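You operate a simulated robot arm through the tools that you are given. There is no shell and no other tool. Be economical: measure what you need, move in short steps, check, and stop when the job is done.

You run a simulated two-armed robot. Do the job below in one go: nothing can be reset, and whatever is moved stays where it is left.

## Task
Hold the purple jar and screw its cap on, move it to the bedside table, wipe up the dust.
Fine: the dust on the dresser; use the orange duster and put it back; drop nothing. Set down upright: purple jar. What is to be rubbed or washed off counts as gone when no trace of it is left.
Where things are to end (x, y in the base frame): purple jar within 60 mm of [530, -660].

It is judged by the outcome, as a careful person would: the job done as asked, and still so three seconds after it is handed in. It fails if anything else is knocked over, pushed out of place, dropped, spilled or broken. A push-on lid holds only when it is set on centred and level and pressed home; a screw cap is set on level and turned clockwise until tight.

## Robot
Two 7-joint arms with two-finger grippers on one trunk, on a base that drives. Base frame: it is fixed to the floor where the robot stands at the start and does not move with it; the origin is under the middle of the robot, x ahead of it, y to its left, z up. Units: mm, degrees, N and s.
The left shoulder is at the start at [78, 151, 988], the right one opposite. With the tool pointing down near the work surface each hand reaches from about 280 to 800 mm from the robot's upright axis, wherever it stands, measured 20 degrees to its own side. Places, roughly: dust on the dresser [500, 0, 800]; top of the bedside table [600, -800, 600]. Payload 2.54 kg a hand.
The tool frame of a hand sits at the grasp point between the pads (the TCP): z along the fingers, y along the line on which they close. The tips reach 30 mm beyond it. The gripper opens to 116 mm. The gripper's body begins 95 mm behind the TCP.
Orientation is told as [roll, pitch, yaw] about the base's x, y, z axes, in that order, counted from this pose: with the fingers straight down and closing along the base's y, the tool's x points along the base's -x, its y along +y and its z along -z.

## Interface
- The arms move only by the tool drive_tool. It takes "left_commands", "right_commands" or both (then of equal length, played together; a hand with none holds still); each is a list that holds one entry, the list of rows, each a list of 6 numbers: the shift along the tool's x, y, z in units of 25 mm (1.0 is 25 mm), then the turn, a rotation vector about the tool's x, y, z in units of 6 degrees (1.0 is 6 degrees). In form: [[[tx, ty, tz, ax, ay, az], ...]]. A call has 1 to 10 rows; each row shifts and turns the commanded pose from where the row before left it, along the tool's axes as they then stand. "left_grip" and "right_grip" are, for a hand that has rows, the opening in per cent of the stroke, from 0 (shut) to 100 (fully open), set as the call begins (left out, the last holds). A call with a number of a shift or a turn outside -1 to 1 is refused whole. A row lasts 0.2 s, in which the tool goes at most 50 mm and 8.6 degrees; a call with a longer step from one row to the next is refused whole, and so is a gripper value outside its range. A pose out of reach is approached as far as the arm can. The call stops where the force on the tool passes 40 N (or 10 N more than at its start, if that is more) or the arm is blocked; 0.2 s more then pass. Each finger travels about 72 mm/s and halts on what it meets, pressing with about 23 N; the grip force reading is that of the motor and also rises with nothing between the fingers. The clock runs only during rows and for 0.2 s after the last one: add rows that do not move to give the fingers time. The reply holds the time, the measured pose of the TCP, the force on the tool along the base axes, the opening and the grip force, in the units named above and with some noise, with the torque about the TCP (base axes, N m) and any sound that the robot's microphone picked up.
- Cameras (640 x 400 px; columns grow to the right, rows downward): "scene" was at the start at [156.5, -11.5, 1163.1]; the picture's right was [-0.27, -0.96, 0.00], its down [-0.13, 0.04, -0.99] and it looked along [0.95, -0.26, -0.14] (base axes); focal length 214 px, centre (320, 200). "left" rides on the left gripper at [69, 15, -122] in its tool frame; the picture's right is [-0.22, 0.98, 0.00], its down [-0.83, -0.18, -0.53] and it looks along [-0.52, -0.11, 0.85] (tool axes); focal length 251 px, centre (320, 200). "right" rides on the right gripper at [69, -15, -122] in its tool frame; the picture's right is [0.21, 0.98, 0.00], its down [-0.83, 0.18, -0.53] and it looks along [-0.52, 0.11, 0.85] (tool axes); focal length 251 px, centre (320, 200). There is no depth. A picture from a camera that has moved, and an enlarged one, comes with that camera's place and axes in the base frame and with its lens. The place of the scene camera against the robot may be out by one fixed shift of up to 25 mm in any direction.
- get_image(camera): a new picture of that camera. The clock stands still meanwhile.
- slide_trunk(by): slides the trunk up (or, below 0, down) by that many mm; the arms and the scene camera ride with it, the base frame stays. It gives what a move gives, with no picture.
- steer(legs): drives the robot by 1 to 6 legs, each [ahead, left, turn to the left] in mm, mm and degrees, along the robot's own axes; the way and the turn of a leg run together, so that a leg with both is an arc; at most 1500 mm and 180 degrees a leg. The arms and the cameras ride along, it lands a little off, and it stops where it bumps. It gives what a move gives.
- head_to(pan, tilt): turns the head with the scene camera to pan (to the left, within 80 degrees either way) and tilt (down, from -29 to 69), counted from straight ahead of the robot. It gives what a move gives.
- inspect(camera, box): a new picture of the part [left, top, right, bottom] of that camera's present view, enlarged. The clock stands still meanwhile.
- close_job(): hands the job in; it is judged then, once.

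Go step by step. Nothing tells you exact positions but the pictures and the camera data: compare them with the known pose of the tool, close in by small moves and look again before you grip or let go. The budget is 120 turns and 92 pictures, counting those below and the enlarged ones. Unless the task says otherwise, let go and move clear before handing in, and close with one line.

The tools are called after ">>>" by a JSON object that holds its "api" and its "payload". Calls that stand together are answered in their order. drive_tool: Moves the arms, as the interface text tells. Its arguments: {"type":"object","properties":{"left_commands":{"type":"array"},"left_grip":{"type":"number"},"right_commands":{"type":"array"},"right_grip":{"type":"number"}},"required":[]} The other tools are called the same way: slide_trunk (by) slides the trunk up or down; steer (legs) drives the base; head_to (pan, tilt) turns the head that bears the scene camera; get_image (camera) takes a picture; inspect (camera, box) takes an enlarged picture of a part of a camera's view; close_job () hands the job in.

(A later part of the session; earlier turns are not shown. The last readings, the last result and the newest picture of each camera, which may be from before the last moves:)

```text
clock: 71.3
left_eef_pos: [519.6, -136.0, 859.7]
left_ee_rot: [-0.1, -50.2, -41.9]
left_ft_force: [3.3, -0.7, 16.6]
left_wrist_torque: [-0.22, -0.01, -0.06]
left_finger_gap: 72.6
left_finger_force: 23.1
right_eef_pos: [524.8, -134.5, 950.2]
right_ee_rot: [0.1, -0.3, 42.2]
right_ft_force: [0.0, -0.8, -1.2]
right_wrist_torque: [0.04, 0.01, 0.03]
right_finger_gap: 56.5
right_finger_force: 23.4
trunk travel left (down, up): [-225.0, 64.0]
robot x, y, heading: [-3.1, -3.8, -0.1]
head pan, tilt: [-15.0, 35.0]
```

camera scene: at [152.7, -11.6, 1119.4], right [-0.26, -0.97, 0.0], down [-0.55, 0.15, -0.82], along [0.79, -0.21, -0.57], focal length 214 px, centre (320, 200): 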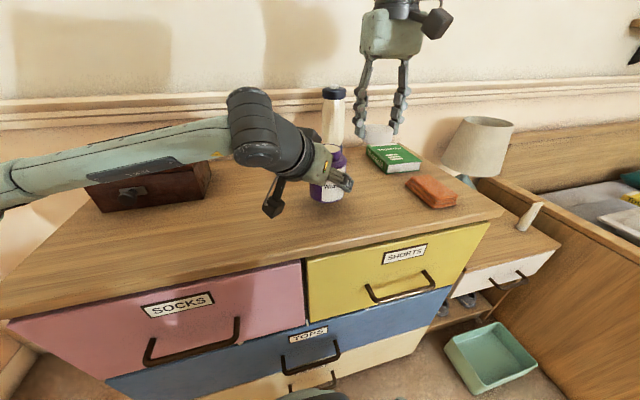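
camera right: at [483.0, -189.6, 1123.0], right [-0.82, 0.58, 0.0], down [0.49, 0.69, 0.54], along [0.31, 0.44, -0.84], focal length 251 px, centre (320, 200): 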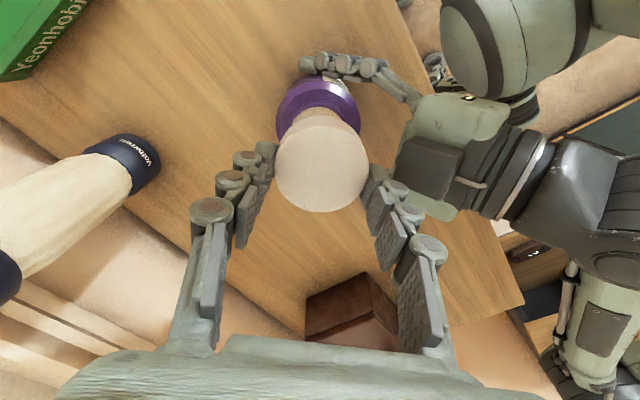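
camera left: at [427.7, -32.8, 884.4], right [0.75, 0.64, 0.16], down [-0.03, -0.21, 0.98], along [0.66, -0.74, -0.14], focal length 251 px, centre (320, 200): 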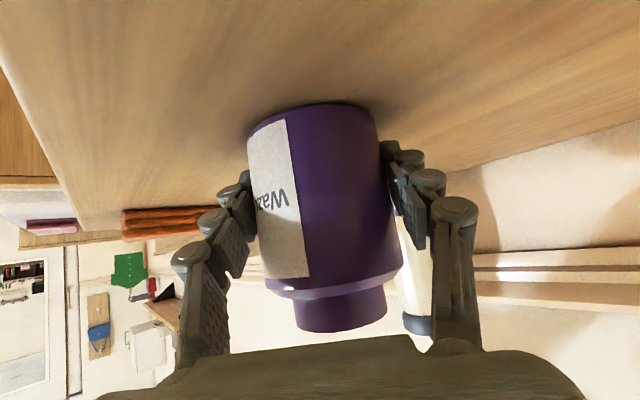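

The cap is sliding over the neck without force. I'll continue down until it stops.

>>> {"api": "drive_tool", "payload": {"right_commands": [[[0, 0, 0.08, 0, 0, 0]]]}}

>>> {"api": "drive_tool", "payload": {"right_commands": [[[0, 0, 0.08, 0, 0, 0]]]}}

>>> {"api": "drive_tool", "payload": {"right_commands": [[[0, 0, 0.08, 0, 0, 0]]]}}

>>> {"api": "drive_tool", "payload": {"right_commands": [[[0, 0, 0.08, 0, 0, 0]]]}}

```text
clock: 71.7
left_eef_pos: [520.7, -135.7, 859.1]
left_ee_rot: [0.1, -50.1, -41.6]
left_ft_force: [6.3, -2.9, 13.9]
left_wrist_torque: [-0.35, 0.01, -0.08]
left_finger_gap: 72.4
left_finger_force: 23.3
right_eef_pos: [523.9, -135.5, 949.7]
right_ee_rot: [0.1, -0.3, 42.2]
right_ft_force: [-3.3, 1.5, 4.1]
right_wrist_torque: [0.0, 0.22, 0.03]
right_finger_gap: 56.5
right_finger_force: 23.0
trunk travel left (down, up): [-225.0, 64.0]
robot x, y, heading: [-1.6, -1.3, 0.3]
head pan, tilt: [-15.0, 35.0]
```

```text
clock: 72.1
left_eef_pos: [520.0, -136.0, 858.5]
left_ee_rot: [0.1, -50.1, -41.6]
left_ft_force: [11.8, -6.2, 8.3]
left_wrist_torque: [-0.53, -0.09, -0.04]
left_finger_gap: 72.1
left_finger_force: 23.0
right_eef_pos: [523.9, -135.6, 947.4]
right_ee_rot: [0.0, -0.5, 42.3]
right_ft_force: [-5.6, 0.0, 18.0]
right_wrist_torque: [-0.11, 0.51, -0.02]
right_finger_gap: 56.7
right_finger_force: 23.2
trunk travel left (down, up): [-225.0, 64.0]
robot x, y, heading: [-0.7, -3.8, 0.4]
head pan, tilt: [-15.0, 35.0]
```

```text
clock: 72.5
left_eef_pos: [519.8, -135.6, 860.3]
left_ee_rot: [0.0, -50.1, -41.9]
left_ft_force: [12.4, -8.9, 6.4]
left_wrist_torque: [-0.22, -0.01, 0.05]
left_finger_gap: 72.3
left_finger_force: 23.0
right_eef_pos: [523.9, -135.6, 946.5]
right_ee_rot: [-0.1, -0.4, 42.2]
right_ft_force: [-5.4, 2.8, 22.5]
right_wrist_torque: [0.09, 0.25, -0.09]
right_finger_gap: 56.7
right_finger_force: 22.7
trunk travel left (down, up): [-225.0, 64.0]
robot x, y, heading: [-1.3, -2.2, 0.1]
head pan, tilt: [-15.0, 35.0]
```

```text
clock: 72.9
left_eef_pos: [519.5, -135.7, 859.1]
left_ee_rot: [0.1, -50.1, -41.7]
left_ft_force: [13.8, -9.5, 4.1]
left_wrist_torque: [-0.18, -0.1, -0.06]
left_finger_gap: 72.0
left_finger_force: 22.8
right_eef_pos: [524.8, -135.0, 941.8]
right_ee_rot: [0.0, -0.4, 42.4]
right_ft_force: [-4.0, 4.7, 23.4]
right_wrist_torque: [0.15, 0.24, -0.04]
right_finger_gap: 56.6
right_finger_force: 22.8
trunk travel left (down, up): [-225.0, 64.0]
robot x, y, heading: [3.2, -7.0, 0.3]
head pan, tilt: [-15.0, 35.0]
```

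The cap is seated on the thread start. I'll look at how it sits and release to re-centre the grip.

>>> {"api": "drive_tool", "payload": {"right_commands": [[[0, 0, 0, 0, 0, 0], [0, 0, -0.2, 0, 0, 0]]], "right_grip": 70}}

>>> {"api": "get_image", "payload": {"camera": "right"}}

>>> {"api": "inspect", "payload": {"camera": "scene", "box": [300, 120, 370, 190]}}

```text
clock: 73.5
left_eef_pos: [518.5, -134.8, 859.6]
left_ee_rot: [0.0, -50.2, -41.8]
left_ft_force: [-4.4, 3.9, 13.3]
left_wrist_torque: [-0.35, -0.04, -0.1]
left_finger_gap: 71.9
left_finger_force: 23.0
right_eef_pos: [525.4, -135.2, 946.1]
right_ee_rot: [0.0, -0.2, 42.2]
right_ft_force: [2.2, -1.8, -1.0]
right_wrist_torque: [-0.01, 0.01, -0.01]
right_finger_gap: 79.8
right_finger_force: 0.0
trunk travel left (down, up): [-225.0, 64.0]
robot x, y, heading: [-3.6, -4.2, -0.0]
head pan, tilt: [-15.0, 35.0]
```

```text
42 pictures are left
camera right: at [482.9, -193.4, 1068.2], right [-0.81, 0.58, 0.0], down [0.49, 0.69, 0.54], along [0.31, 0.44, -0.84], focal length 251 px, centre (320, 200)
```

right: 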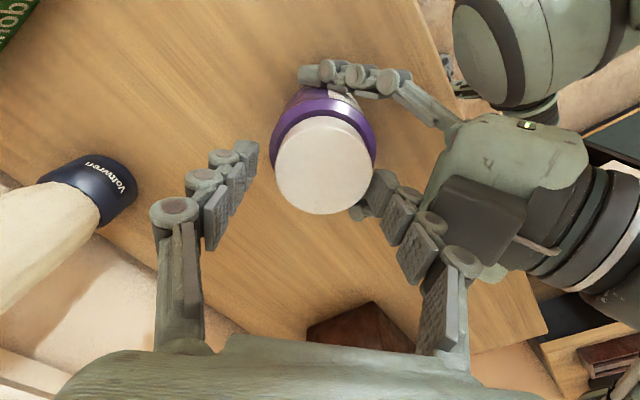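

```text
5.71 times, centred on (335, 155) of scene
camera zoom: at [151.5, -10.7, 1119.6], right [-0.26, -0.97, 0.0], down [-0.55, 0.15, -0.82], along [0.79, -0.21, -0.57], focal length 1226 px, centre (234, 457)
```

zoom: 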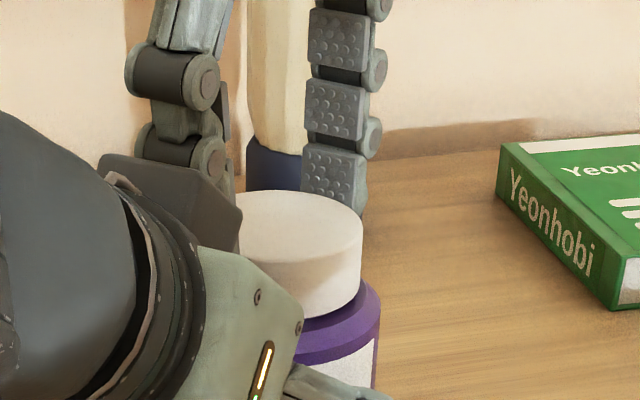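

The cap sits level. Its centre is about 4–5 mm off the TCP along tool x, so I'll re-centre, turn to a yaw clear of the left palm, and regrip.

>>> {"api": "drive_tool", "payload": {"right_commands": [[[0.18, 0, -0.08, 0, 0, 0], [0, 0, 0, 0, 0, 1], [0, 0, 0, 0, 0, 1], [0, 0, 0, 0, 0, 1]]]}}

>>> {"api": "drive_tool", "payload": {"right_commands": [[[0, 0, 0, 0, 0, 0], [0, 0, 0, 0, 0, 0], [0, 0, 0, 0, 0, 0]]], "right_grip": 0}}

>>> {"api": "get_image", "payload": {"camera": "right"}}

```text
clock: 74.5
left_eef_pos: [519.4, -135.5, 858.9]
left_ee_rot: [-0.1, -50.1, -41.8]
left_ft_force: [-4.2, 1.8, 10.0]
left_wrist_torque: [-0.14, 0.25, -0.11]
left_finger_gap: 72.2
left_finger_force: 22.6
right_eef_pos: [521.4, -138.1, 948.3]
right_ee_rot: [0.0, -0.2, 24.0]
right_ft_force: [0.8, 0.2, 0.8]
right_wrist_torque: [-0.01, 0.03, 0.01]
right_finger_gap: 81.2
right_finger_force: 0.1
trunk travel left (down, up): [-225.0, 64.0]
robot x, y, heading: [-0.9, -1.6, 0.0]
head pan, tilt: [-15.0, 35.0]
```

```text
clock: 75.3
left_eef_pos: [520.4, -136.2, 858.6]
left_ee_rot: [-0.1, -50.2, -41.7]
left_ft_force: [-3.0, -1.7, 7.2]
left_wrist_torque: [-0.16, 0.15, -0.16]
left_finger_gap: 72.4
left_finger_force: 23.5
right_eef_pos: [520.4, -138.1, 950.0]
right_ee_rot: [0.1, -0.3, 24.3]
right_ft_force: [-1.4, 3.2, 0.9]
right_wrist_torque: [0.07, 0.05, 0.01]
right_finger_gap: 56.0
right_finger_force: 22.7
trunk travel left (down, up): [-225.0, 64.0]
robot x, y, heading: [0.3, -2.6, 0.1]
head pan, tilt: [-15.0, 35.0]
```

```text
40 pictures are left
camera right: at [463.4, -180.8, 1071.1], right [-0.6, 0.8, 0.0], down [0.68, 0.5, 0.54], along [0.43, 0.32, -0.84], focal length 251 px, centre (320, 200)
```

right: 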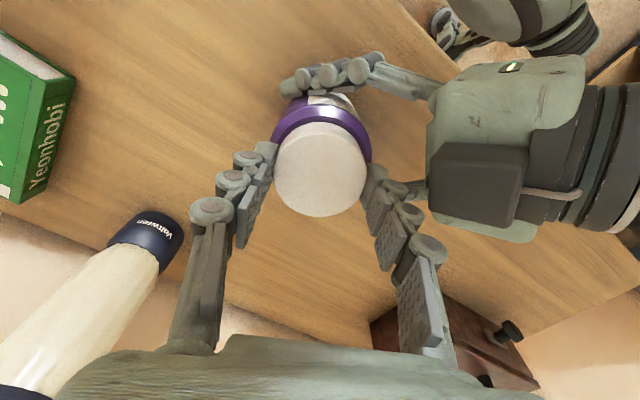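

The grip is centred now. I'll start turning clockwise with a slight downward follow.

>>> {"api": "drive_tool", "payload": {"right_commands": [[[0, 0, 0.02, 0, 0, 1], [0, 0, 0.005, 0, 0, 1], [0, 0, 0.005, 0, 0, 1], [0, 0, 0.005, 0, 0, 1], [0, 0, 0.005, 0, 0, 1], [0, 0, 0.005, 0, 0, 1]]]}}

>>> {"api": "drive_tool", "payload": {"right_commands": [[[0, 0, 0.005, 0, 0, 1], [0, 0, 0.005, 0, 0, 1], [0, 0, 0.005, 0, 0, 1], [0, 0, 0.005, 0, 0, 1], [0, 0, 0.005, 0, 0, 1], [0, 0, 0.005, 0, 0, 1]]]}}

```text
clock: 76.7
left_eef_pos: [519.1, -136.2, 859.3]
left_ee_rot: [-0.1, -50.1, -41.8]
left_ft_force: [0.8, -8.9, 2.3]
left_wrist_torque: [0.04, 0.23, -0.16]
left_finger_gap: 72.2
left_finger_force: 22.8
right_eef_pos: [521.3, -137.3, 948.4]
right_ee_rot: [0.3, -0.2, -11.9]
right_ft_force: [-4.5, 8.2, 9.0]
right_wrist_torque: [0.18, 0.05, 0.0]
right_finger_gap: 56.4
right_finger_force: 22.9
trunk travel left (down, up): [-225.0, 64.0]
robot x, y, heading: [2.1, 0.8, 0.1]
head pan, tilt: [-15.0, 35.0]
```

```text
clock: 78.1
left_eef_pos: [518.9, -134.2, 858.8]
left_ee_rot: [-0.1, -50.1, -41.7]
left_ft_force: [3.5, -14.2, 0.6]
left_wrist_torque: [0.25, 0.16, -0.1]
left_finger_gap: 72.1
left_finger_force: 23.4
right_eef_pos: [521.8, -138.4, 947.0]
right_ee_rot: [0.4, 0.2, -47.9]
right_ft_force: [-4.1, 13.5, 11.2]
right_wrist_torque: [0.45, 0.18, 0.01]
right_finger_gap: 56.5
right_finger_force: 22.6
trunk travel left (down, up): [-225.0, 64.0]
robot x, y, heading: [-0.9, -3.7, 0.1]
head pan, tilt: [-15.0, 35.0]
```

There is side force toward +y, so I'll shift about 2 mm that way and keep turning.

>>> {"api": "drive_tool", "payload": {"right_commands": [[[0.084, 0.038, 0, 0, 0, 0], [0, 0, 0.005, 0, 0, 1], [0, 0, 0.005, 0, 0, 1], [0, 0, 0.005, 0, 0, 1], [0, 0, 0.005, 0, 0, 1], [0, 0, 0.005, 0, 0, 1], [0, 0, 0.005, 0, 0, 1]]]}}

>>> {"api": "inspect", "payload": {"camera": "scene", "box": [290, 110, 380, 200]}}

```text
clock: 79.7
left_eef_pos: [519.4, -135.9, 857.7]
left_ee_rot: [0.1, -50.0, -41.8]
left_ft_force: [-9.0, 1.8, 5.1]
left_wrist_torque: [-0.46, 0.15, 0.01]
left_finger_gap: 72.1
left_finger_force: 23.2
right_eef_pos: [520.2, -135.6, 947.4]
right_ee_rot: [0.3, 0.2, -84.0]
right_ft_force: [9.9, -5.6, 11.9]
right_wrist_torque: [-0.33, -0.47, 0.04]
right_finger_gap: 56.2
right_finger_force: 23.3
trunk travel left (down, up): [-225.0, 64.0]
robot x, y, heading: [1.0, -1.8, 0.2]
head pan, tilt: [-15.0, 35.0]
```

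```text
4.44 times, centred on (335, 155) of scene
camera zoom: at [151.6, -11.2, 1119.7], right [-0.26, -0.97, 0.0], down [-0.55, 0.15, -0.82], along [0.79, -0.21, -0.57], focal length 953 px, centre (253, 400)
```

zoom: 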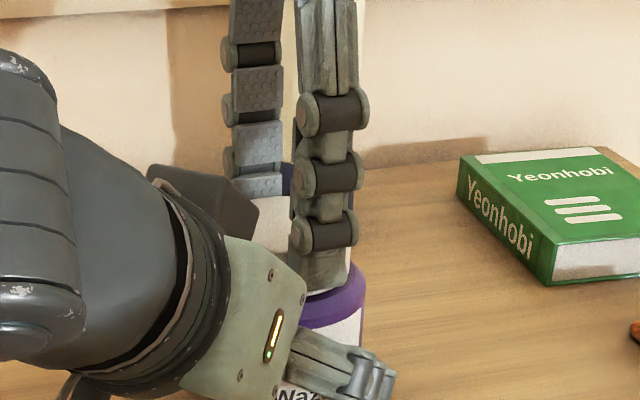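

>>> {"api": "drive_tool", "payload": {"right_commands": [[[-0.02, 0.04, 0, 0, 0, 0], [0, 0, 0.005, 0, 0, 1], [0, 0, 0.005, 0, 0, 1], [0, 0, 0.005, 0, 0, 1], [0, 0, 0.005, 0, 0, 1], [0, 0, 0.005, 0, 0, 1], [0, 0, 0.005, 0, 0, 1]]]}}

```text
clock: 81.3
left_eef_pos: [519.3, -135.2, 859.1]
left_ee_rot: [-0.1, -50.1, -41.8]
left_ft_force: [-6.2, 2.3, 1.9]
left_wrist_torque: [-0.23, 0.43, -0.08]
left_finger_gap: 72.2
left_finger_force: 23.2
right_eef_pos: [520.3, -136.3, 946.6]
right_ee_rot: [0.1, 0.3, -119.9]
right_ft_force: [2.3, -1.7, 10.5]
right_wrist_torque: [-0.07, -0.07, 0.03]
right_finger_gap: 56.4
right_finger_force: 23.0
trunk travel left (down, up): [-225.0, 64.0]
robot x, y, heading: [1.5, -1.6, 0.2]
head pan, tilt: [-15.0, 35.0]
```

>>> {"api": "drive_tool", "payload": {"right_commands": [[[0, 0, 0.01, 0, 0, 1], [0, 0, 0.01, 0, 0, 1], [0, 0, 0.01, 0, 0, 1], [0, 0, 0.01, 0, 0, 1], [0, 0, 0.01, 0, 0, 1], [0, 0, 0.01, 0, 0, 1]]]}}

>>> {"api": "get_image", "payload": {"camera": "scene"}}

```text
clock: 82.7
left_eef_pos: [520.1, -134.7, 857.5]
left_ee_rot: [-0.1, -50.2, -41.8]
left_ft_force: [-3.6, 2.3, -1.8]
left_wrist_torque: [-0.33, 0.25, -0.21]
left_finger_gap: 72.3
left_finger_force: 23.1
right_eef_pos: [520.7, -135.4, 945.7]
right_ee_rot: [-0.1, 0.3, -155.9]
right_ft_force: [1.5, -2.4, 17.0]
right_wrist_torque: [-0.22, -0.01, 0.24]
right_finger_gap: 56.2
right_finger_force: 23.0
trunk travel left (down, up): [-225.0, 64.0]
robot x, y, heading: [0.5, -3.1, -0.1]
head pan, tilt: [-15.0, 35.0]
```

```text
38 pictures are left
camera scene: at [151.4, -11.1, 1119.7], right [-0.26, -0.97, 0.0], down [-0.55, 0.15, -0.82], along [0.79, -0.21, -0.57], focal length 214 px, centre (320, 200)
```

scene: 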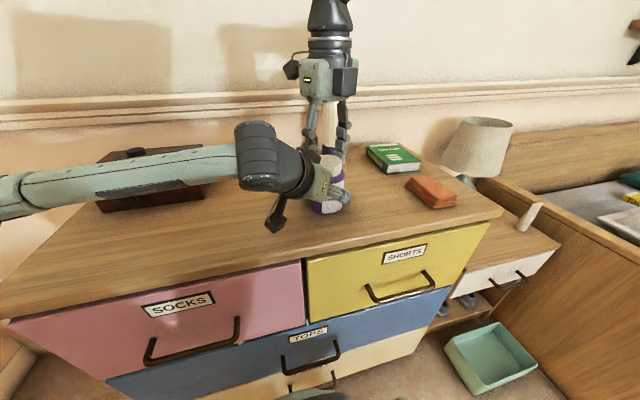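

The torque is rising (0.24 N m). I'll keep turning in small steps.

>>> {"api": "drive_tool", "payload": {"right_commands": [[[0, 0, 0.005, 0, 0, 1], [0, 0, 0.005, 0, 0, 1]]]}}

>>> {"api": "drive_tool", "payload": {"right_commands": [[[0, 0, 0.005, 0, 0, 1], [0, 0, 0.005, 0, 0, 1]]]}}

```text
clock: 83.3
left_eef_pos: [519.4, -135.2, 859.9]
left_ee_rot: [0.0, -50.1, -41.7]
left_ft_force: [-6.0, 5.2, 1.7]
left_wrist_torque: [-0.14, 0.16, -0.72]
left_finger_gap: 72.3
left_finger_force: 22.7
right_eef_pos: [522.6, -135.7, 944.4]
right_ee_rot: [-0.1, 0.0, -167.8]
right_ft_force: [3.8, -4.7, 4.4]
right_wrist_torque: [-0.18, -0.11, 0.81]
right_finger_gap: 55.7
right_finger_force: 23.4
trunk travel left (down, up): [-225.0, 64.0]
robot x, y, heading: [-0.9, -2.1, -0.0]
head pan, tilt: [-15.0, 35.0]
```

```text
clock: 83.9
left_eef_pos: [521.2, -134.3, 859.5]
left_ee_rot: [-0.1, -50.2, -41.7]
left_ft_force: [2.4, -2.6, -0.5]
left_wrist_torque: [-0.02, -0.12, -0.47]
left_finger_gap: 72.4
left_finger_force: 23.6
right_eef_pos: [521.6, -135.3, 944.3]
right_ee_rot: [-0.2, -0.1, -179.8]
right_ft_force: [-2.2, 2.5, 1.9]
right_wrist_torque: [0.15, 0.2, 0.49]
right_finger_gap: 55.7
right_finger_force: 23.1
trunk travel left (down, up): [-225.0, 64.0]
robot x, y, heading: [0.2, -5.3, 0.0]
head pan, tilt: [-15.0, 35.0]
```

The torque peaked at 0.81 N m and then slipped, so it may be tight. I'll look.

>>> {"api": "get_image", "payload": {"camera": "left"}}

>>> {"api": "inspect", "payload": {"camera": "scene", "box": [300, 130, 370, 220]}}

```text
37 pictures are left
camera left: at [428.5, -32.6, 883.6], right [0.75, 0.64, 0.16], down [-0.03, -0.21, 0.98], along [0.66, -0.74, -0.14], focal length 251 px, centre (320, 200)
```

left: 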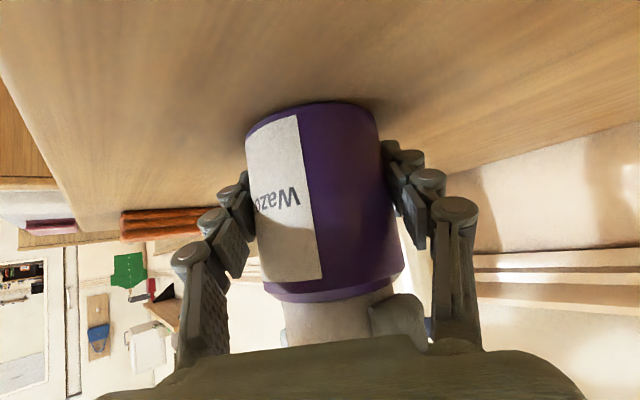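

```text
4.44 times, centred on (335, 175) of scene
camera zoom: at [152.6, -11.2, 1119.4], right [-0.26, -0.97, 0.0], down [-0.55, 0.15, -0.82], along [0.79, -0.21, -0.57], focal length 953 px, centre (253, 311)
```

zoom: 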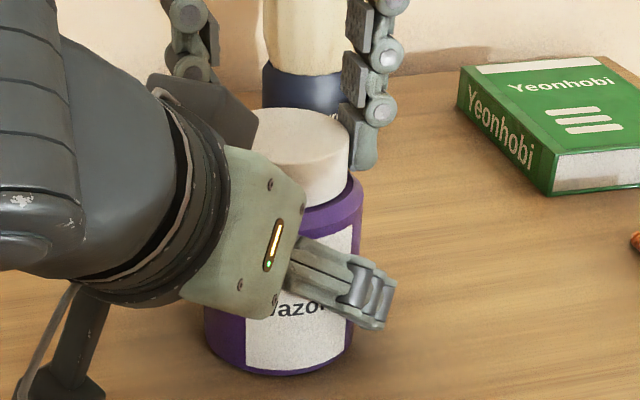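

The cap is down near the shoulder and the jar turned only slightly in the left grip. I'll regrip and try another turn to confirm it is tight.

>>> {"api": "drive_tool", "payload": {"right_commands": [[[0, 0, 0, 0, 0, 0], [0, 0, 0, 0, 0, -0.5], [0, 0, 0, 0, 0, -1], [0, 0, 0, 0, 0, -1], [0, 0, 0, 0, 0, -1], [0, 0, 0, 0, 0, -1], [0, 0, 0, 0, 0, -1], [0, 0, 0, 0, 0, -1], [0, 0, 0, 0, 0, -1], [0, 0, 0, 0, 0, -1]]], "right_grip": 68}}

>>> {"api": "drive_tool", "payload": {"right_commands": [[[0, 0, 0, 0, 0, 0], [0, 0, 0, 0, 0, 0], [0, 0, 0, 0, 0, 0]]], "right_grip": 0}}

>>> {"api": "drive_tool", "payload": {"right_commands": [[[0, 0, 0, 0, 0, 0.8]]]}}

>>> {"api": "drive_tool", "payload": {"right_commands": [[[0, 0, 0, 0, 0, 0.8]]]}}

>>> {"api": "drive_tool", "payload": {"right_commands": [[[0, 0, 0, 0, 0, 0.8]]]}}

```text
clock: 86.1
left_eef_pos: [519.6, -136.7, 858.9]
left_ee_rot: [-0.1, -50.2, -41.8]
left_ft_force: [-14.6, -3.1, 3.9]
left_wrist_torque: [-0.48, -1.4, 0.18]
left_finger_gap: 72.7
left_finger_force: 22.8
right_eef_pos: [522.2, -135.9, 945.3]
right_ee_rot: [-0.1, 0.3, -128.7]
right_ft_force: [10.0, 0.1, 3.3]
right_wrist_torque: [0.19, 0.4, -0.34]
right_finger_gap: 75.9
right_finger_force: 0.1
trunk travel left (down, up): [-225.0, 64.0]
robot x, y, heading: [-1.1, -1.1, 0.0]
head pan, tilt: [-15.0, 35.0]
```

```text
clock: 86.9
left_eef_pos: [522.4, -134.8, 858.2]
left_ee_rot: [0.1, -50.0, -41.6]
left_ft_force: [12.4, 0.3, 2.1]
left_wrist_torque: [-0.2, 0.55, 0.06]
left_finger_gap: 72.5
left_finger_force: 23.7
right_eef_pos: [520.7, -137.0, 942.9]
right_ee_rot: [-0.2, 0.2, -128.7]
right_ft_force: [-14.4, -1.6, 3.5]
right_wrist_torque: [-0.04, 0.44, 0.0]
right_finger_gap: 56.7
right_finger_force: 22.9
trunk travel left (down, up): [-225.0, 64.0]
robot x, y, heading: [4.8, 2.1, -0.2]
head pan, tilt: [-15.0, 35.0]
```

```text
clock: 87.3
left_eef_pos: [521.7, -133.6, 859.0]
left_ee_rot: [0.1, -50.1, -41.6]
left_ft_force: [20.2, 1.8, 0.8]
left_wrist_torque: [-0.02, 0.55, 0.04]
left_finger_gap: 72.4
left_finger_force: 23.1
right_eef_pos: [520.9, -136.9, 944.7]
right_ee_rot: [-0.2, 0.2, -133.5]
right_ft_force: [-20.9, -0.8, 3.9]
right_wrist_torque: [-0.04, 0.91, 0.06]
right_finger_gap: 56.5
right_finger_force: 22.8
trunk travel left (down, up): [-225.0, 64.0]
robot x, y, heading: [1.4, -5.0, 0.1]
head pan, tilt: [-15.0, 35.0]
```

```text
clock: 87.7
left_eef_pos: [521.3, -133.9, 859.1]
left_ee_rot: [0.0, -50.2, -41.5]
left_ft_force: [23.2, 3.7, 2.7]
left_wrist_torque: [0.01, 0.43, 0.13]
left_finger_gap: 72.2
left_finger_force: 23.3
right_eef_pos: [520.7, -136.5, 944.4]
right_ee_rot: [-0.2, 0.0, -138.4]
right_ft_force: [-22.3, -1.5, 4.0]
right_wrist_torque: [0.01, 1.06, 0.07]
right_finger_gap: 56.7
right_finger_force: 22.9
trunk travel left (down, up): [-225.0, 64.0]
robot x, y, heading: [1.9, -3.5, -0.2]
head pan, tilt: [-15.0, 35.0]
```

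```text
clock: 88.1
left_eef_pos: [522.1, -134.5, 859.5]
left_ee_rot: [-0.1, -50.1, -41.5]
left_ft_force: [24.2, 5.9, 2.9]
left_wrist_torque: [0.06, 0.47, 0.1]
left_finger_gap: 72.3
left_finger_force: 23.5
right_eef_pos: [520.6, -136.1, 943.8]
right_ee_rot: [-0.3, 0.1, -143.2]
right_ft_force: [-21.6, -1.0, 2.6]
right_wrist_torque: [-0.14, 1.06, 0.05]
right_finger_gap: 56.5
right_finger_force: 22.6
trunk travel left (down, up): [-225.0, 64.0]
robot x, y, heading: [-1.4, -1.2, -0.0]
head pan, tilt: [-15.0, 35.0]
```

There is a side load of about 20 N in x, so I'll ease 2.5 mm to relieve it and keep turning while watching the torque.

>>> {"api": "drive_tool", "payload": {"right_commands": [[[-0.08, -0.06, 0, 0, 0, 0], [0, 0, 0, 0, 0, 0.8]]]}}

>>> {"api": "drive_tool", "payload": {"right_commands": [[[0, 0, 0, 0, 0, 0.8], [0, 0, 0, 0, 0, 0.8]]]}}

>>> {"api": "drive_tool", "payload": {"right_commands": [[[0, 0, 0, 0, 0, 0.8], [0, 0, 0, 0, 0, 0.8]]]}}

>>> {"api": "drive_tool", "payload": {"right_commands": [[[0, 0, 0, 0, 0, 0.8], [0, 0, 0, 0, 0, 0.8]]]}}

```text
clock: 88.7
left_eef_pos: [521.1, -134.9, 859.5]
left_ee_rot: [-0.1, -50.2, -41.7]
left_ft_force: [16.1, 7.3, 5.3]
left_wrist_torque: [0.01, 0.1, -0.28]
left_finger_gap: 72.3
left_finger_force: 23.1
right_eef_pos: [519.8, -137.4, 944.6]
right_ee_rot: [-0.1, 0.3, -148.0]
right_ft_force: [-13.2, -3.1, 2.4]
right_wrist_torque: [-0.21, 0.48, 0.31]
right_finger_gap: 56.6
right_finger_force: 23.0
trunk travel left (down, up): [-225.0, 64.0]
robot x, y, heading: [0.7, -4.9, 0.2]
head pan, tilt: [-15.0, 35.0]
```

```text
clock: 89.3
left_eef_pos: [518.8, -136.7, 857.4]
left_ee_rot: [-0.2, -50.2, -42.0]
left_ft_force: [3.0, 2.5, 5.6]
left_wrist_torque: [0.16, -0.22, -0.32]
left_finger_gap: 72.1
left_finger_force: 23.1
right_eef_pos: [521.0, -136.7, 944.7]
right_ee_rot: [-0.2, 0.2, -157.7]
right_ft_force: [-2.6, 1.4, -0.6]
right_wrist_torque: [0.01, 0.12, 0.4]
right_finger_gap: 55.9
right_finger_force: 22.7
trunk travel left (down, up): [-225.0, 64.0]
robot x, y, heading: [2.1, -2.5, 0.2]
head pan, tilt: [-15.0, 35.0]
```

```text
clock: 89.9
left_eef_pos: [519.4, -136.0, 857.8]
left_ee_rot: [-0.2, -50.0, -41.9]
left_ft_force: [-0.8, -0.2, 0.9]
left_wrist_torque: [0.03, -0.03, -0.84]
left_finger_gap: 71.6
left_finger_force: 22.6
right_eef_pos: [519.5, -135.5, 944.3]
right_ee_rot: [-0.2, 0.3, -167.2]
right_ft_force: [-0.7, 1.8, 1.4]
right_wrist_torque: [0.08, -0.07, 0.93]
right_finger_gap: 56.0
right_finger_force: 23.2
trunk travel left (down, up): [-225.0, 64.0]
robot x, y, heading: [4.1, -1.8, 0.0]
head pan, tilt: [-15.0, 35.0]
```

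```text
clock: 90.5
left_eef_pos: [520.4, -136.1, 857.9]
left_ee_rot: [-0.1, -50.0, -41.7]
left_ft_force: [0.5, -4.0, -3.2]
left_wrist_torque: [0.12, 0.08, -0.75]
left_finger_gap: 71.9
left_finger_force: 22.8
right_eef_pos: [519.6, -137.1, 944.7]
right_ee_rot: [-0.2, 0.2, -176.8]
right_ft_force: [-0.9, 2.6, 2.4]
right_wrist_torque: [0.1, 0.05, 0.67]
right_finger_gap: 56.5
right_finger_force: 23.4
trunk travel left (down, up): [-225.0, 64.0]
robot x, y, heading: [0.5, -4.5, 0.1]
head pan, tilt: [-15.0, 35.0]
```

The torque peaked at 0.93 N m and then slipped again, at the same angle as before. I'll do one more regrip from another angle: if it is tight, the torque should rise at once.

>>> {"api": "drive_tool", "payload": {"right_commands": [[[0, 0, 0, 0, 0, 0], [0, 0, 0, 0, 0, -1], [0, 0, 0, 0, 0, -1], [0, 0, 0, 0, 0, -1], [0, 0, 0, 0, 0, -1], [0, 0, 0, 0, 0, -1], [0, 0, 0, 0, 0, -1], [0, 0, 0, 0, 0, -1], [0, 0, 0, 0, 0, -1], [0, 0, 0, 0, 0, -1]]], "right_grip": 58}}

>>> {"api": "drive_tool", "payload": {"right_commands": [[[0, 0, 0, 0, 0, -1], [0, 0, 0, 0, 0, -1], [0, 0, 0, 0, 0, -1], [0, 0, 0, 0, 0, -1]]]}}

>>> {"api": "drive_tool", "payload": {"right_commands": [[[0, 0, 0, 0, 0, 0], [0, 0, 0, 0, 0, 0], [0, 0, 0, 0, 0, 0]]], "right_grip": 0}}

>>> {"api": "drive_tool", "payload": {"right_commands": [[[0, 0, 0, 0, 0, 0.8], [0, 0, 0, 0, 0, 0.8]]]}}

>>> {"api": "drive_tool", "payload": {"right_commands": [[[0, 0, 0, 0, 0, 0.8], [0, 0, 0, 0, 0, 0.8]]]}}

```text
clock: 92.7
left_eef_pos: [520.8, -137.1, 858.5]
left_ee_rot: [-0.1, -50.0, -41.7]
left_ft_force: [-1.4, 0.1, -3.5]
left_wrist_torque: [-0.05, -0.17, 0.04]
left_finger_gap: 71.7
left_finger_force: 22.6
right_eef_pos: [519.4, -135.9, 943.8]
right_ee_rot: [-0.1, 0.3, -122.6]
right_ft_force: [1.5, 0.2, -0.4]
right_wrist_torque: [0.03, 0.02, -0.06]
right_finger_gap: 66.3
right_finger_force: 0.1
trunk travel left (down, up): [-225.0, 64.0]
robot x, y, heading: [-1.9, 0.5, -0.1]
head pan, tilt: [-15.0, 35.0]
```

```text
clock: 93.7
left_eef_pos: [521.0, -135.3, 857.2]
left_ee_rot: [0.0, -50.0, -41.7]
left_ft_force: [-1.1, 0.0, -2.8]
left_wrist_torque: [-0.03, 0.01, 0.04]
left_finger_gap: 71.8
left_finger_force: 23.1
right_eef_pos: [519.2, -136.1, 943.5]
right_ee_rot: [0.0, 0.3, -98.6]
right_ft_force: [0.5, -0.3, 0.2]
right_wrist_torque: [-0.03, 0.02, 0.02]
right_finger_gap: 67.2
right_finger_force: 0.2
trunk travel left (down, up): [-225.0, 64.0]
robot x, y, heading: [0.6, -0.3, -0.0]
head pan, tilt: [-15.0, 35.0]
```

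```text
clock: 94.5
left_eef_pos: [520.2, -135.4, 856.9]
left_ee_rot: [-0.1, -50.1, -41.7]
left_ft_force: [-6.0, 2.9, -3.4]
left_wrist_torque: [-0.2, -0.3, -0.16]
left_finger_gap: 71.8
left_finger_force: 23.0
right_eef_pos: [519.7, -135.8, 944.6]
right_ee_rot: [0.1, 0.4, -98.8]
right_ft_force: [5.9, -3.5, -0.3]
right_wrist_torque: [-0.07, -0.21, 0.12]
right_finger_gap: 55.7
right_finger_force: 23.0
trunk travel left (down, up): [-225.0, 64.0]
robot x, y, heading: [0.8, 0.9, 0.2]
head pan, tilt: [-15.0, 35.0]
```

```text
clock: 95.1
left_eef_pos: [521.4, -135.3, 857.9]
left_ee_rot: [-0.1, -50.2, -41.9]
left_ft_force: [-1.6, -1.3, -3.3]
left_wrist_torque: [0.15, -0.07, -0.8]
left_finger_gap: 72.3
left_finger_force: 22.8
right_eef_pos: [520.0, -136.3, 944.8]
right_ee_rot: [0.0, 0.2, -108.4]
right_ft_force: [0.9, 1.4, 0.3]
right_wrist_torque: [0.03, 0.01, 0.79]
right_finger_gap: 56.4
right_finger_force: 23.0
trunk travel left (down, up): [-225.0, 64.0]
robot x, y, heading: [-0.8, -3.1, 0.1]
head pan, tilt: [-15.0, 35.0]
```

```text
clock: 95.7
left_eef_pos: [520.9, -135.0, 858.9]
left_ee_rot: [-0.1, -50.1, -41.6]
left_ft_force: [2.6, -0.2, -3.4]
left_wrist_torque: [-0.02, 0.15, -0.48]
left_finger_gap: 72.1
left_finger_force: 23.2
right_eef_pos: [518.8, -137.4, 943.1]
right_ee_rot: [-0.1, 0.1, -118.1]
right_ft_force: [-4.1, 0.9, 1.6]
right_wrist_torque: [-0.02, 0.11, 0.5]
right_finger_gap: 56.2
right_finger_force: 23.0
trunk travel left (down, up): [-225.0, 64.0]
robot x, y, heading: [-2.7, 2.5, 0.0]
head pan, tilt: [-15.0, 35.0]
```

The torque rose at once to about 0.8 N m, so the cap is tight. I'll release it, rise, and inspect.

>>> {"api": "drive_tool", "payload": {"right_commands": [[[0, 0, 0, 0, 0, 0], [0, 0, 0, 0, 0, 0], [0, 0, -0.5, 0, 0, 0], [0, 0, -1, 0, 0, 0], [0, 0, -1, 0, 0, 0], [0, 0, -1, 0, 0, 0], [0, 0, -1, 0, 0, 0]]], "right_grip": 60}}

>>> {"api": "drive_tool", "payload": {"right_commands": [[[0, 0, 0, 0, 0, -1], [0, 0, 0, 0, 0, -1], [0, 0, 0, 0, 0, -1], [0, 0, 0, 0, 0, -1], [0, 0, 0, 0, 0, -1], [0, 0, 0, 0, 0, -1], [0, 0, 0, 0, 0, -1], [0, 0, 0, 0, 0, -1], [0, 0, 0, 0, 0, -1], [0, 0, 0, 0, 0, -1]]], "right_grip": 100}}

>>> {"api": "inspect", "payload": {"camera": "scene", "box": [270, 110, 390, 220]}}

>>> {"api": "get_image", "payload": {"camera": "right"}}

```text
clock: 97.3
left_eef_pos: [521.3, -135.7, 858.1]
left_ee_rot: [-0.1, -50.0, -41.6]
left_ft_force: [0.0, 0.1, -2.5]
left_wrist_torque: [-0.01, 0.01, -0.03]
left_finger_gap: 72.2
left_finger_force: 22.9
right_eef_pos: [516.9, -140.0, 1055.1]
right_ee_rot: [-0.1, 0.2, -118.0]
right_ft_force: [0.0, -0.8, -0.3]
right_wrist_torque: [0.0, -0.01, 0.01]
right_finger_gap: 69.9
right_finger_force: 0.0
right hand out of reach, approached as far as the arm can: row 7
trunk travel left (down, up): [-225.0, 64.0]
robot x, y, heading: [-0.6, -0.4, -0.1]
head pan, tilt: [-15.0, 35.0]
```

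```text
clock: 99.5
left_eef_pos: [520.2, -135.9, 858.0]
left_ee_rot: [0.0, -49.9, -41.8]
left_ft_force: [0.1, -1.1, -2.5]
left_wrist_torque: [-0.02, 0.0, -0.01]
left_finger_gap: 71.9
left_finger_force: 22.6
right_eef_pos: [517.5, -139.3, 1055.1]
right_ee_rot: [0.1, 0.2, -57.9]
right_ft_force: [0.8, 0.1, -0.2]
right_wrist_torque: [0.01, -0.01, 0.0]
right_finger_gap: 115.9
right_finger_force: 0.1
trunk travel left (down, up): [-225.0, 64.0]
robot x, y, heading: [-1.2, -0.5, 0.1]
head pan, tilt: [-15.0, 35.0]
```

```text
3.64 times, centred on (330, 165) of scene
camera zoom: at [152.7, -11.4, 1119.4], right [-0.26, -0.97, 0.0], down [-0.55, 0.15, -0.82], along [0.79, -0.21, -0.57], focal length 780 px, centre (284, 327)
```

zoom: 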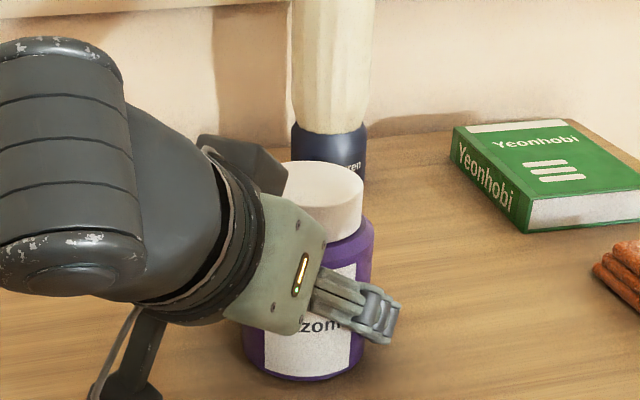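

```text
34 pictures are left
camera right: at [467.5, -90.2, 1177.9], right [0.71, 0.7, 0.0], down [0.59, -0.6, 0.53], along [0.38, -0.38, -0.85], focal length 251 px, centre (320, 200)
```

right: 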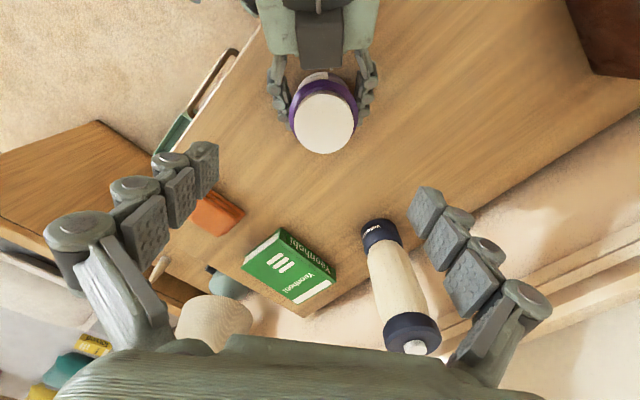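

The cap is level and on. I'll seat the jar fully on the dresser and release the left hand, then the right hand will take the jar body from above for the transfer.

>>> {"api": "drive_tool", "payload": {"left_commands": [[[0.04, 0, 0.034, 0, 0, 0]]]}}

>>> {"api": "drive_tool", "payload": {"left_commands": [[[0.03, 0, 0.026, 0, 0, 0]]]}}

```text
clock: 99.9
left_eef_pos: [520.3, -135.6, 857.7]
left_ee_rot: [-0.1, -50.3, -41.7]
left_ft_force: [0.6, -0.2, 2.1]
left_wrist_torque: [-0.17, 0.1, 0.0]
left_finger_gap: 72.0
left_finger_force: 22.6
right_eef_pos: [517.3, -139.1, 1055.4]
right_ee_rot: [0.1, 0.2, -57.9]
right_ft_force: [0.3, 0.5, -0.2]
right_wrist_torque: [-0.01, 0.0, -0.02]
right_finger_gap: 116.0
right_finger_force: 0.0
trunk travel left (down, up): [-225.0, 64.0]
robot x, y, heading: [-0.4, -5.8, 0.2]
head pan, tilt: [-15.0, 35.0]
```

```text
clock: 100.3
left_eef_pos: [519.6, -134.7, 858.1]
left_ee_rot: [-0.2, -50.3, -41.7]
left_ft_force: [0.8, 0.9, 7.6]
left_wrist_torque: [-0.28, 0.25, -0.1]
left_finger_gap: 71.8
left_finger_force: 23.4
right_eef_pos: [518.1, -138.8, 1056.6]
right_ee_rot: [0.2, 0.1, -58.0]
right_ft_force: [-0.8, -0.5, 0.3]
right_wrist_torque: [-0.01, 0.03, 0.01]
right_finger_gap: 116.3
right_finger_force: 0.1
trunk travel left (down, up): [-225.0, 64.0]
robot x, y, heading: [0.0, -5.7, 0.3]
head pan, tilt: [-15.0, 35.0]
```

>>> {"api": "drive_tool", "payload": {"left_commands": [[[0, 0, 0, 0, 0, 0], [0, 0, 0, 0, 0, 0], [0, 0, 0, 0, 0, 0], [0, 0, 0, 0, 0, 0]]], "left_grip": 100}}

>>> {"api": "drive_tool", "payload": {"left_commands": [[[0, 0, -0.6, 0, 0, 0], [0, 0, -0.8, 0, 0, 0], [0, 0, -0.9, 0, 0, 0], [0, 0, -0.9, 0, 0, 0], [0, 0, -0.9, 0, 0, 0], [-0.5, 0.4, -0.7, 0, 0, 0], [-0.7, 0.7, -0.5, 0, 0, 0], [-0.7, 0.7, -0.5, 0, 0, 0]]]}}

>>> {"api": "get_image", "payload": {"camera": "scene"}}

>>> {"api": "get_image", "payload": {"camera": "right"}}

```text
clock: 101.3
left_eef_pos: [520.3, -134.9, 855.0]
left_ee_rot: [-0.1, -50.0, -41.7]
left_ft_force: [-1.1, 0.5, -0.2]
left_wrist_torque: [-0.04, 0.0, -0.01]
left_finger_gap: 116.1
left_finger_force: 0.1
right_eef_pos: [517.1, -140.8, 1055.6]
right_ee_rot: [0.2, 0.2, -58.0]
right_ft_force: [0.5, 0.3, 0.5]
right_wrist_torque: [0.0, -0.03, -0.01]
right_finger_gap: 115.9
right_finger_force: 0.0
trunk travel left (down, up): [-225.0, 64.0]
robot x, y, heading: [-2.7, -0.4, -0.0]
head pan, tilt: [-15.0, 35.0]
```

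```text
clock: 103.1
left_eef_pos: [490.7, -48.5, 986.9]
left_ee_rot: [-0.1, -50.1, -41.8]
left_ft_force: [-0.3, 0.0, -0.2]
left_wrist_torque: [0.01, -0.01, 0.02]
left_finger_gap: 116.4
left_finger_force: 0.0
right_eef_pos: [518.2, -139.1, 1055.3]
right_ee_rot: [0.3, 0.2, -58.0]
right_ft_force: [-0.4, -0.2, -0.7]
right_wrist_torque: [0.0, 0.0, -0.01]
right_finger_gap: 116.1
right_finger_force: 0.2
trunk travel left (down, up): [-225.0, 64.0]
robot x, y, heading: [3.7, -2.9, 0.2]
head pan, tilt: [-15.0, 35.0]
```

```text
33 pictures are left
camera scene: at [152.5, -11.2, 1119.4], right [-0.26, -0.97, 0.0], down [-0.55, 0.15, -0.82], along [0.79, -0.21, -0.57], focal length 214 px, centre (320, 200)
```

scene: 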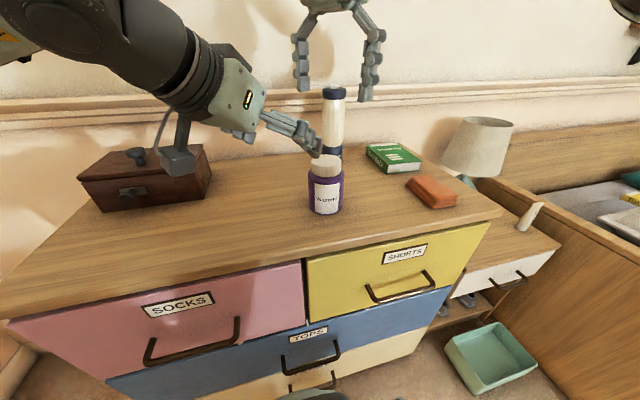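

```text
32 pictures are left
camera right: at [467.4, -89.9, 1178.0], right [0.71, 0.7, 0.0], down [0.59, -0.61, 0.53], along [0.38, -0.38, -0.85], focal length 251 px, centre (320, 200)
```

right: 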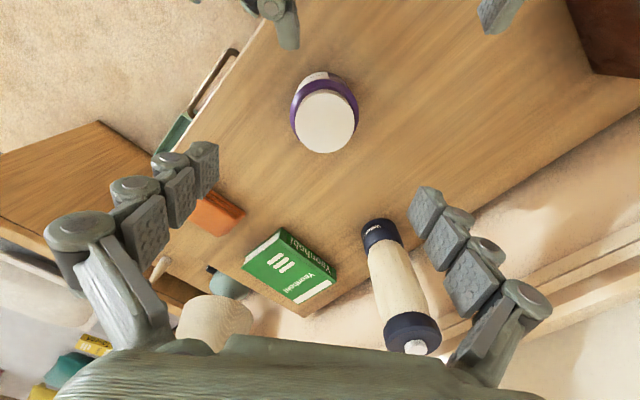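

The jar stands upright on its own. I'll take the left arm clear and turn the right hand to yaw 0 above the jar.

>>> {"api": "drive_tool", "payload": {"left_commands": [[[0.45, 0.19, -0.9, 0, 0, 0], [0.45, 0.19, -0.9, 0, 0, 0], [0.45, 0.19, -0.9, 0, 0, 0], [0.45, 0.19, -0.9, 0, 0, 0], [0.45, 0.19, -0.9, 0, 0, 0], [0.45, 0.19, -0.9, 0, 0, 0], [0.45, 0.19, -0.9, 0, 0, 0], [0.45, 0.19, -0.9, 0, 0, 0], [0.45, 0.19, -0.9, 0, 0, 0], [0.45, 0.19, -0.9, 0, 0, 0]]]}}

>>> {"api": "drive_tool", "payload": {"right_commands": [[[0, 0, 0.5, 0, 0, -1], [0, 0, 0.5, 0, 0, -1], [0, 0, 0, 0, 0, -1], [0, 0, 0, 0, 0, -1], [0, 0, 0, 0, 0, -1], [0, 0, 0, 0, 0, -1], [0, 0, 0, 0, 0, -1], [0, 0, 0, 0, 0, -1], [0, 0, 0, 0, 0, -1], [0, 0, 0, 0, 0, -0.67]]]}}

>>> {"api": "get_image", "payload": {"camera": "right"}}

```text
clock: 105.3
left_eef_pos: [339.6, 151.4, 1045.9]
left_ee_rot: [-0.1, -50.0, -41.7]
left_ft_force: [-0.2, 0.0, -0.1]
left_wrist_torque: [-0.01, 0.0, 0.0]
left_finger_gap: 115.7
left_finger_force: 0.1
right_eef_pos: [518.1, -139.9, 1055.9]
right_ee_rot: [0.3, 0.1, -58.0]
right_ft_force: [-0.5, 0.7, -0.5]
right_wrist_torque: [0.01, 0.0, 0.01]
right_finger_gap: 116.0
right_finger_force: 0.1
trunk travel left (down, up): [-225.0, 64.0]
robot x, y, heading: [1.2, 3.6, 0.3]
head pan, tilt: [-15.0, 35.0]
```

```text
clock: 107.5
left_eef_pos: [340.9, 151.1, 1045.5]
left_ee_rot: [-0.1, -50.0, -41.7]
left_ft_force: [0.2, -0.7, -0.4]
left_wrist_torque: [-0.02, -0.03, -0.03]
left_finger_gap: 115.9
left_finger_force: 0.0
right_eef_pos: [518.5, -139.4, 1029.9]
right_ee_rot: [0.3, -0.1, 0.2]
right_ft_force: [0.3, -0.7, -0.5]
right_wrist_torque: [0.01, 0.03, 0.02]
right_finger_gap: 116.0
right_finger_force: 0.0
trunk travel left (down, up): [-225.0, 64.0]
robot x, y, heading: [0.9, -0.6, 0.1]
head pan, tilt: [-15.0, 35.0]
```

```text
31 pictures are left
camera right: at [448.0, -156.0, 1152.3], right [-0.22, 0.98, 0.0], down [0.82, 0.18, 0.54], along [0.52, 0.12, -0.84], focal length 251 px, centre (320, 200)
```

right: 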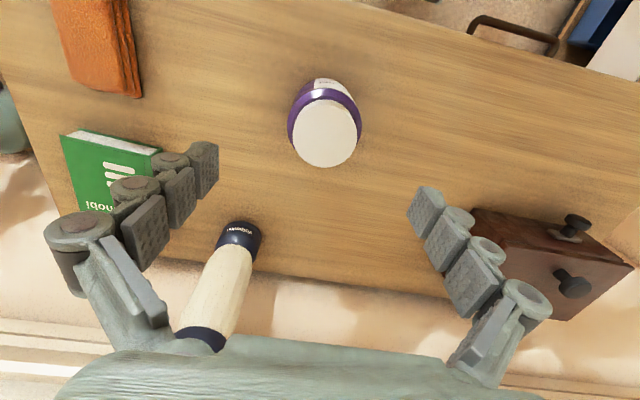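

The hand should be centred at (520, -136), as it was during screwing. I'll descend around the jar body.

>>> {"api": "drive_tool", "payload": {"right_commands": [[[-0.06, 0.14, 0.9, 0, 0, 0], [0, 0, 0.9, 0, 0, 0], [0, 0, 0.9, 0, 0, 0], [0, 0, 0.9, 0, 0, 0]]]}}

>>> {"api": "get_image", "payload": {"camera": "right"}}

```text
clock: 108.5
left_eef_pos: [340.6, 151.4, 1045.9]
left_ee_rot: [-0.2, -50.1, -41.6]
left_ft_force: [0.7, 0.2, -0.4]
left_wrist_torque: [-0.01, 0.01, 0.0]
left_finger_gap: 115.8
left_finger_force: 0.1
right_eef_pos: [518.6, -135.6, 940.6]
right_ee_rot: [0.3, -0.1, 0.0]
right_ft_force: [0.2, 0.0, 0.3]
right_wrist_torque: [0.0, -0.01, 0.01]
right_finger_gap: 116.0
right_finger_force: 0.0
trunk travel left (down, up): [-225.0, 64.0]
robot x, y, heading: [-0.0, 1.5, -0.1]
head pan, tilt: [-15.0, 35.0]
```

```text
30 pictures are left
camera right: at [449.1, -151.1, 1062.2], right [-0.22, 0.98, 0.0], down [0.82, 0.18, 0.54], along [0.52, 0.12, -0.84], focal length 251 px, centre (320, 200)
```

right: 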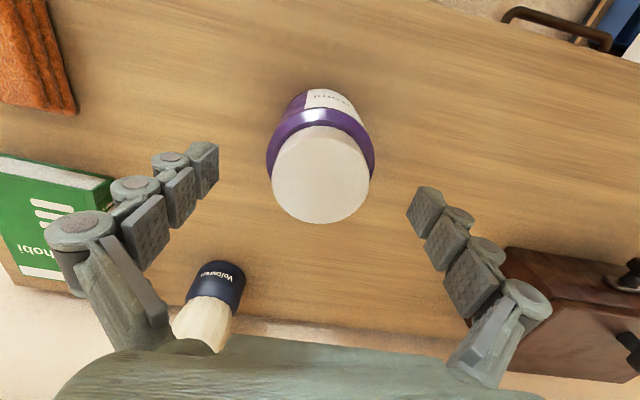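

It is centred. I'll go down to grip height and close.

>>> {"api": "drive_tool", "payload": {"right_commands": [[[0, 0, 0.8, 0, 0, 0], [0, 0, 0.8, 0, 0, 0], [0, 0, 0.7, 0, 0, 0]]]}}

>>> {"api": "drive_tool", "payload": {"right_commands": [[[0, 0, 0, 0, 0, 0], [0, 0, 0, 0, 0, 0], [0, 0, 0, 0, 0, 0], [0, 0, 0, 0, 0, 0]]], "right_grip": 0}}

>>> {"api": "inspect", "payload": {"camera": "scene", "box": [270, 90, 390, 230]}}

```text
clock: 109.3
left_eef_pos: [340.7, 152.0, 1045.9]
left_ee_rot: [-0.2, -50.0, -41.7]
left_ft_force: [0.0, 0.0, -0.2]
left_wrist_torque: [0.01, 0.02, 0.0]
left_finger_gap: 115.8
left_finger_force: 0.2
right_eef_pos: [519.1, -134.9, 882.9]
right_ee_rot: [0.1, -0.2, 0.0]
right_ft_force: [-0.3, 0.3, -1.3]
right_wrist_torque: [0.0, 0.0, -0.01]
right_finger_gap: 116.0
right_finger_force: 0.0
trunk travel left (down, up): [-225.0, 64.0]
robot x, y, heading: [-3.1, -1.0, 0.2]
head pan, tilt: [-15.0, 35.0]
```

```text
clock: 110.3
left_eef_pos: [341.2, 150.4, 1046.9]
left_ee_rot: [-0.1, -50.0, -41.7]
left_ft_force: [-0.7, -0.2, -0.9]
left_wrist_torque: [-0.03, 0.03, 0.0]
left_finger_gap: 115.7
left_finger_force: 0.1
right_eef_pos: [518.5, -135.0, 883.3]
right_ee_rot: [0.2, -0.1, 0.2]
right_ft_force: [-0.3, 0.8, -0.7]
right_wrist_torque: [0.14, 0.06, -0.01]
right_finger_gap: 72.3
right_finger_force: 23.0
trunk travel left (down, up): [-225.0, 64.0]
robot x, y, heading: [-0.2, -6.9, 0.2]
head pan, tilt: [-15.0, 35.0]
```

```text
2.86 times, centred on (330, 160) of scene
camera zoom: at [152.6, -11.3, 1119.5], right [-0.26, -0.97, 0.0], down [-0.55, 0.15, -0.82], along [0.79, -0.21, -0.57], focal length 613 px, centre (291, 314)
```

zoom: 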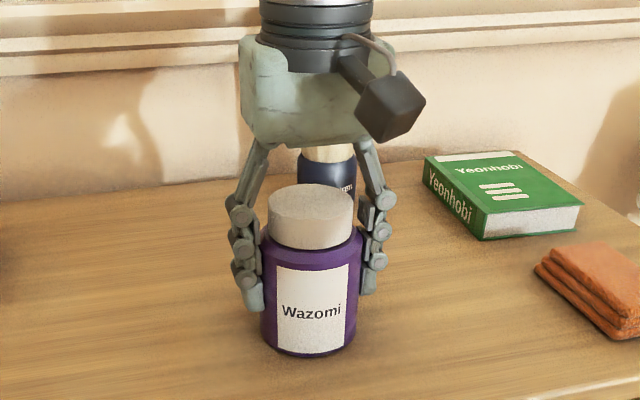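

I have a firm grip on the body and the label is upright. I'll lift 100 mm, drive the base 230 mm right, and look at the bedside table.

>>> {"api": "drive_tool", "payload": {"right_commands": [[[0, 0, -0.5, 0, 0, 0], [0, 0, -0.9, 0, 0, 0], [0, 0, -0.9, 0, 0, 0], [0, 0, -0.9, 0, 0, 0], [0, 0, -0.9, 0, 0, 0]]]}}

>>> {"api": "steer", "payload": {"legs": [[0, -230, 0]]}}

>>> {"api": "head_to", "payload": {"pan": -50, "tilt": 35}}

>>> {"api": "get_image", "payload": {"camera": "scene"}}

>>> {"api": "get_image", "payload": {"camera": "right"}}

```text
clock: 111.5
left_eef_pos: [340.9, 151.5, 1045.7]
left_ee_rot: [-0.1, -50.0, -41.7]
left_ft_force: [0.8, 0.8, 0.5]
left_wrist_torque: [-0.01, -0.01, 0.01]
left_finger_gap: 116.0
left_finger_force: 0.0
right_eef_pos: [519.0, -135.6, 984.0]
right_ee_rot: [0.2, -0.1, 0.1]
right_ft_force: [0.0, 0.1, -3.8]
right_wrist_torque: [0.02, 0.0, 0.01]
right_finger_gap: 72.1
right_finger_force: 23.3
trunk travel left (down, up): [-225.0, 64.0]
robot x, y, heading: [2.2, -4.4, -0.0]
head pan, tilt: [-15.0, 35.0]
```

```text
clock: 114.3
left_eef_pos: [341.9, -78.9, 1045.2]
left_ee_rot: [-0.2, -50.0, -41.7]
left_ft_force: [-0.4, -0.3, 0.3]
left_wrist_torque: [0.03, -0.01, -0.01]
left_finger_gap: 116.2
left_finger_force: 0.1
right_eef_pos: [520.3, -364.4, 985.5]
right_ee_rot: [0.2, -0.2, 0.2]
right_ft_force: [0.4, -0.6, -3.2]
right_wrist_torque: [0.02, 0.0, 0.0]
right_finger_gap: 72.1
right_finger_force: 23.0
trunk travel left (down, up): [-225.0, 64.0]
robot x, y, heading: [2.0, -233.2, 0.1]
head pan, tilt: [-15.0, 35.0]
```

```text
clock: 115.3
left_eef_pos: [340.8, -78.1, 1045.7]
left_ee_rot: [-0.2, -50.0, -41.6]
left_ft_force: [-0.5, -0.1, -0.8]
left_wrist_torque: [0.01, -0.03, 0.0]
left_finger_gap: 116.1
left_finger_force: 0.1
right_eef_pos: [520.3, -364.3, 985.1]
right_ee_rot: [0.2, -0.1, 0.0]
right_ft_force: [0.2, -0.7, -4.1]
right_wrist_torque: [-0.01, 0.02, 0.01]
right_finger_gap: 72.1
right_finger_force: 23.1
trunk travel left (down, up): [-225.0, 64.0]
robot x, y, heading: [-0.9, -230.1, 0.2]
head pan, tilt: [-50.0, 35.0]
```

```text
28 pictures are left
camera scene: at [125.4, -285.8, 1119.4], right [-0.76, -0.65, 0.0], down [-0.37, 0.44, -0.82], along [0.53, -0.62, -0.57], focal length 214 px, centre (320, 200)
```

scene: 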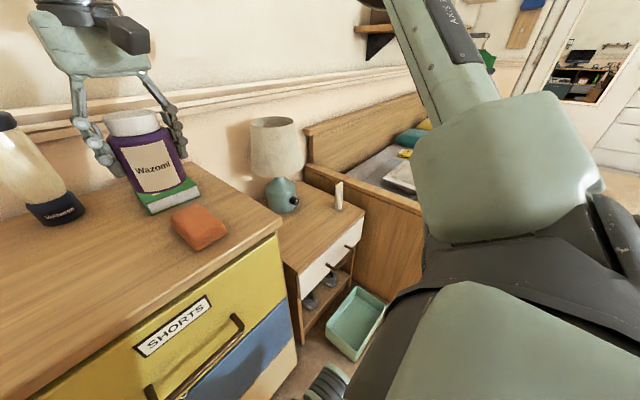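

```text
27 pictures are left
camera right: at [451.0, -380.8, 1107.4], right [-0.22, 0.98, 0.0], down [0.82, 0.18, 0.54], along [0.52, 0.12, -0.84], focal length 251 px, centre (320, 200)
```

right: 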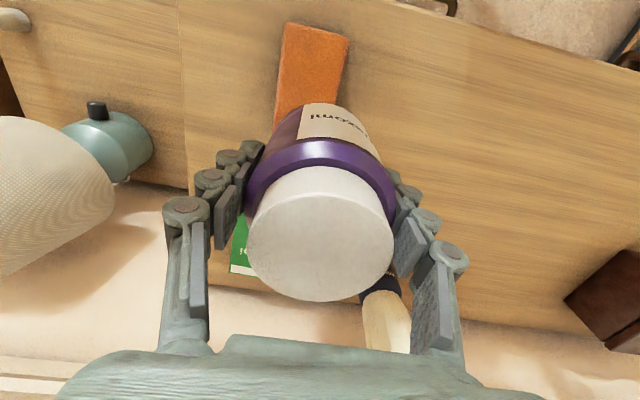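

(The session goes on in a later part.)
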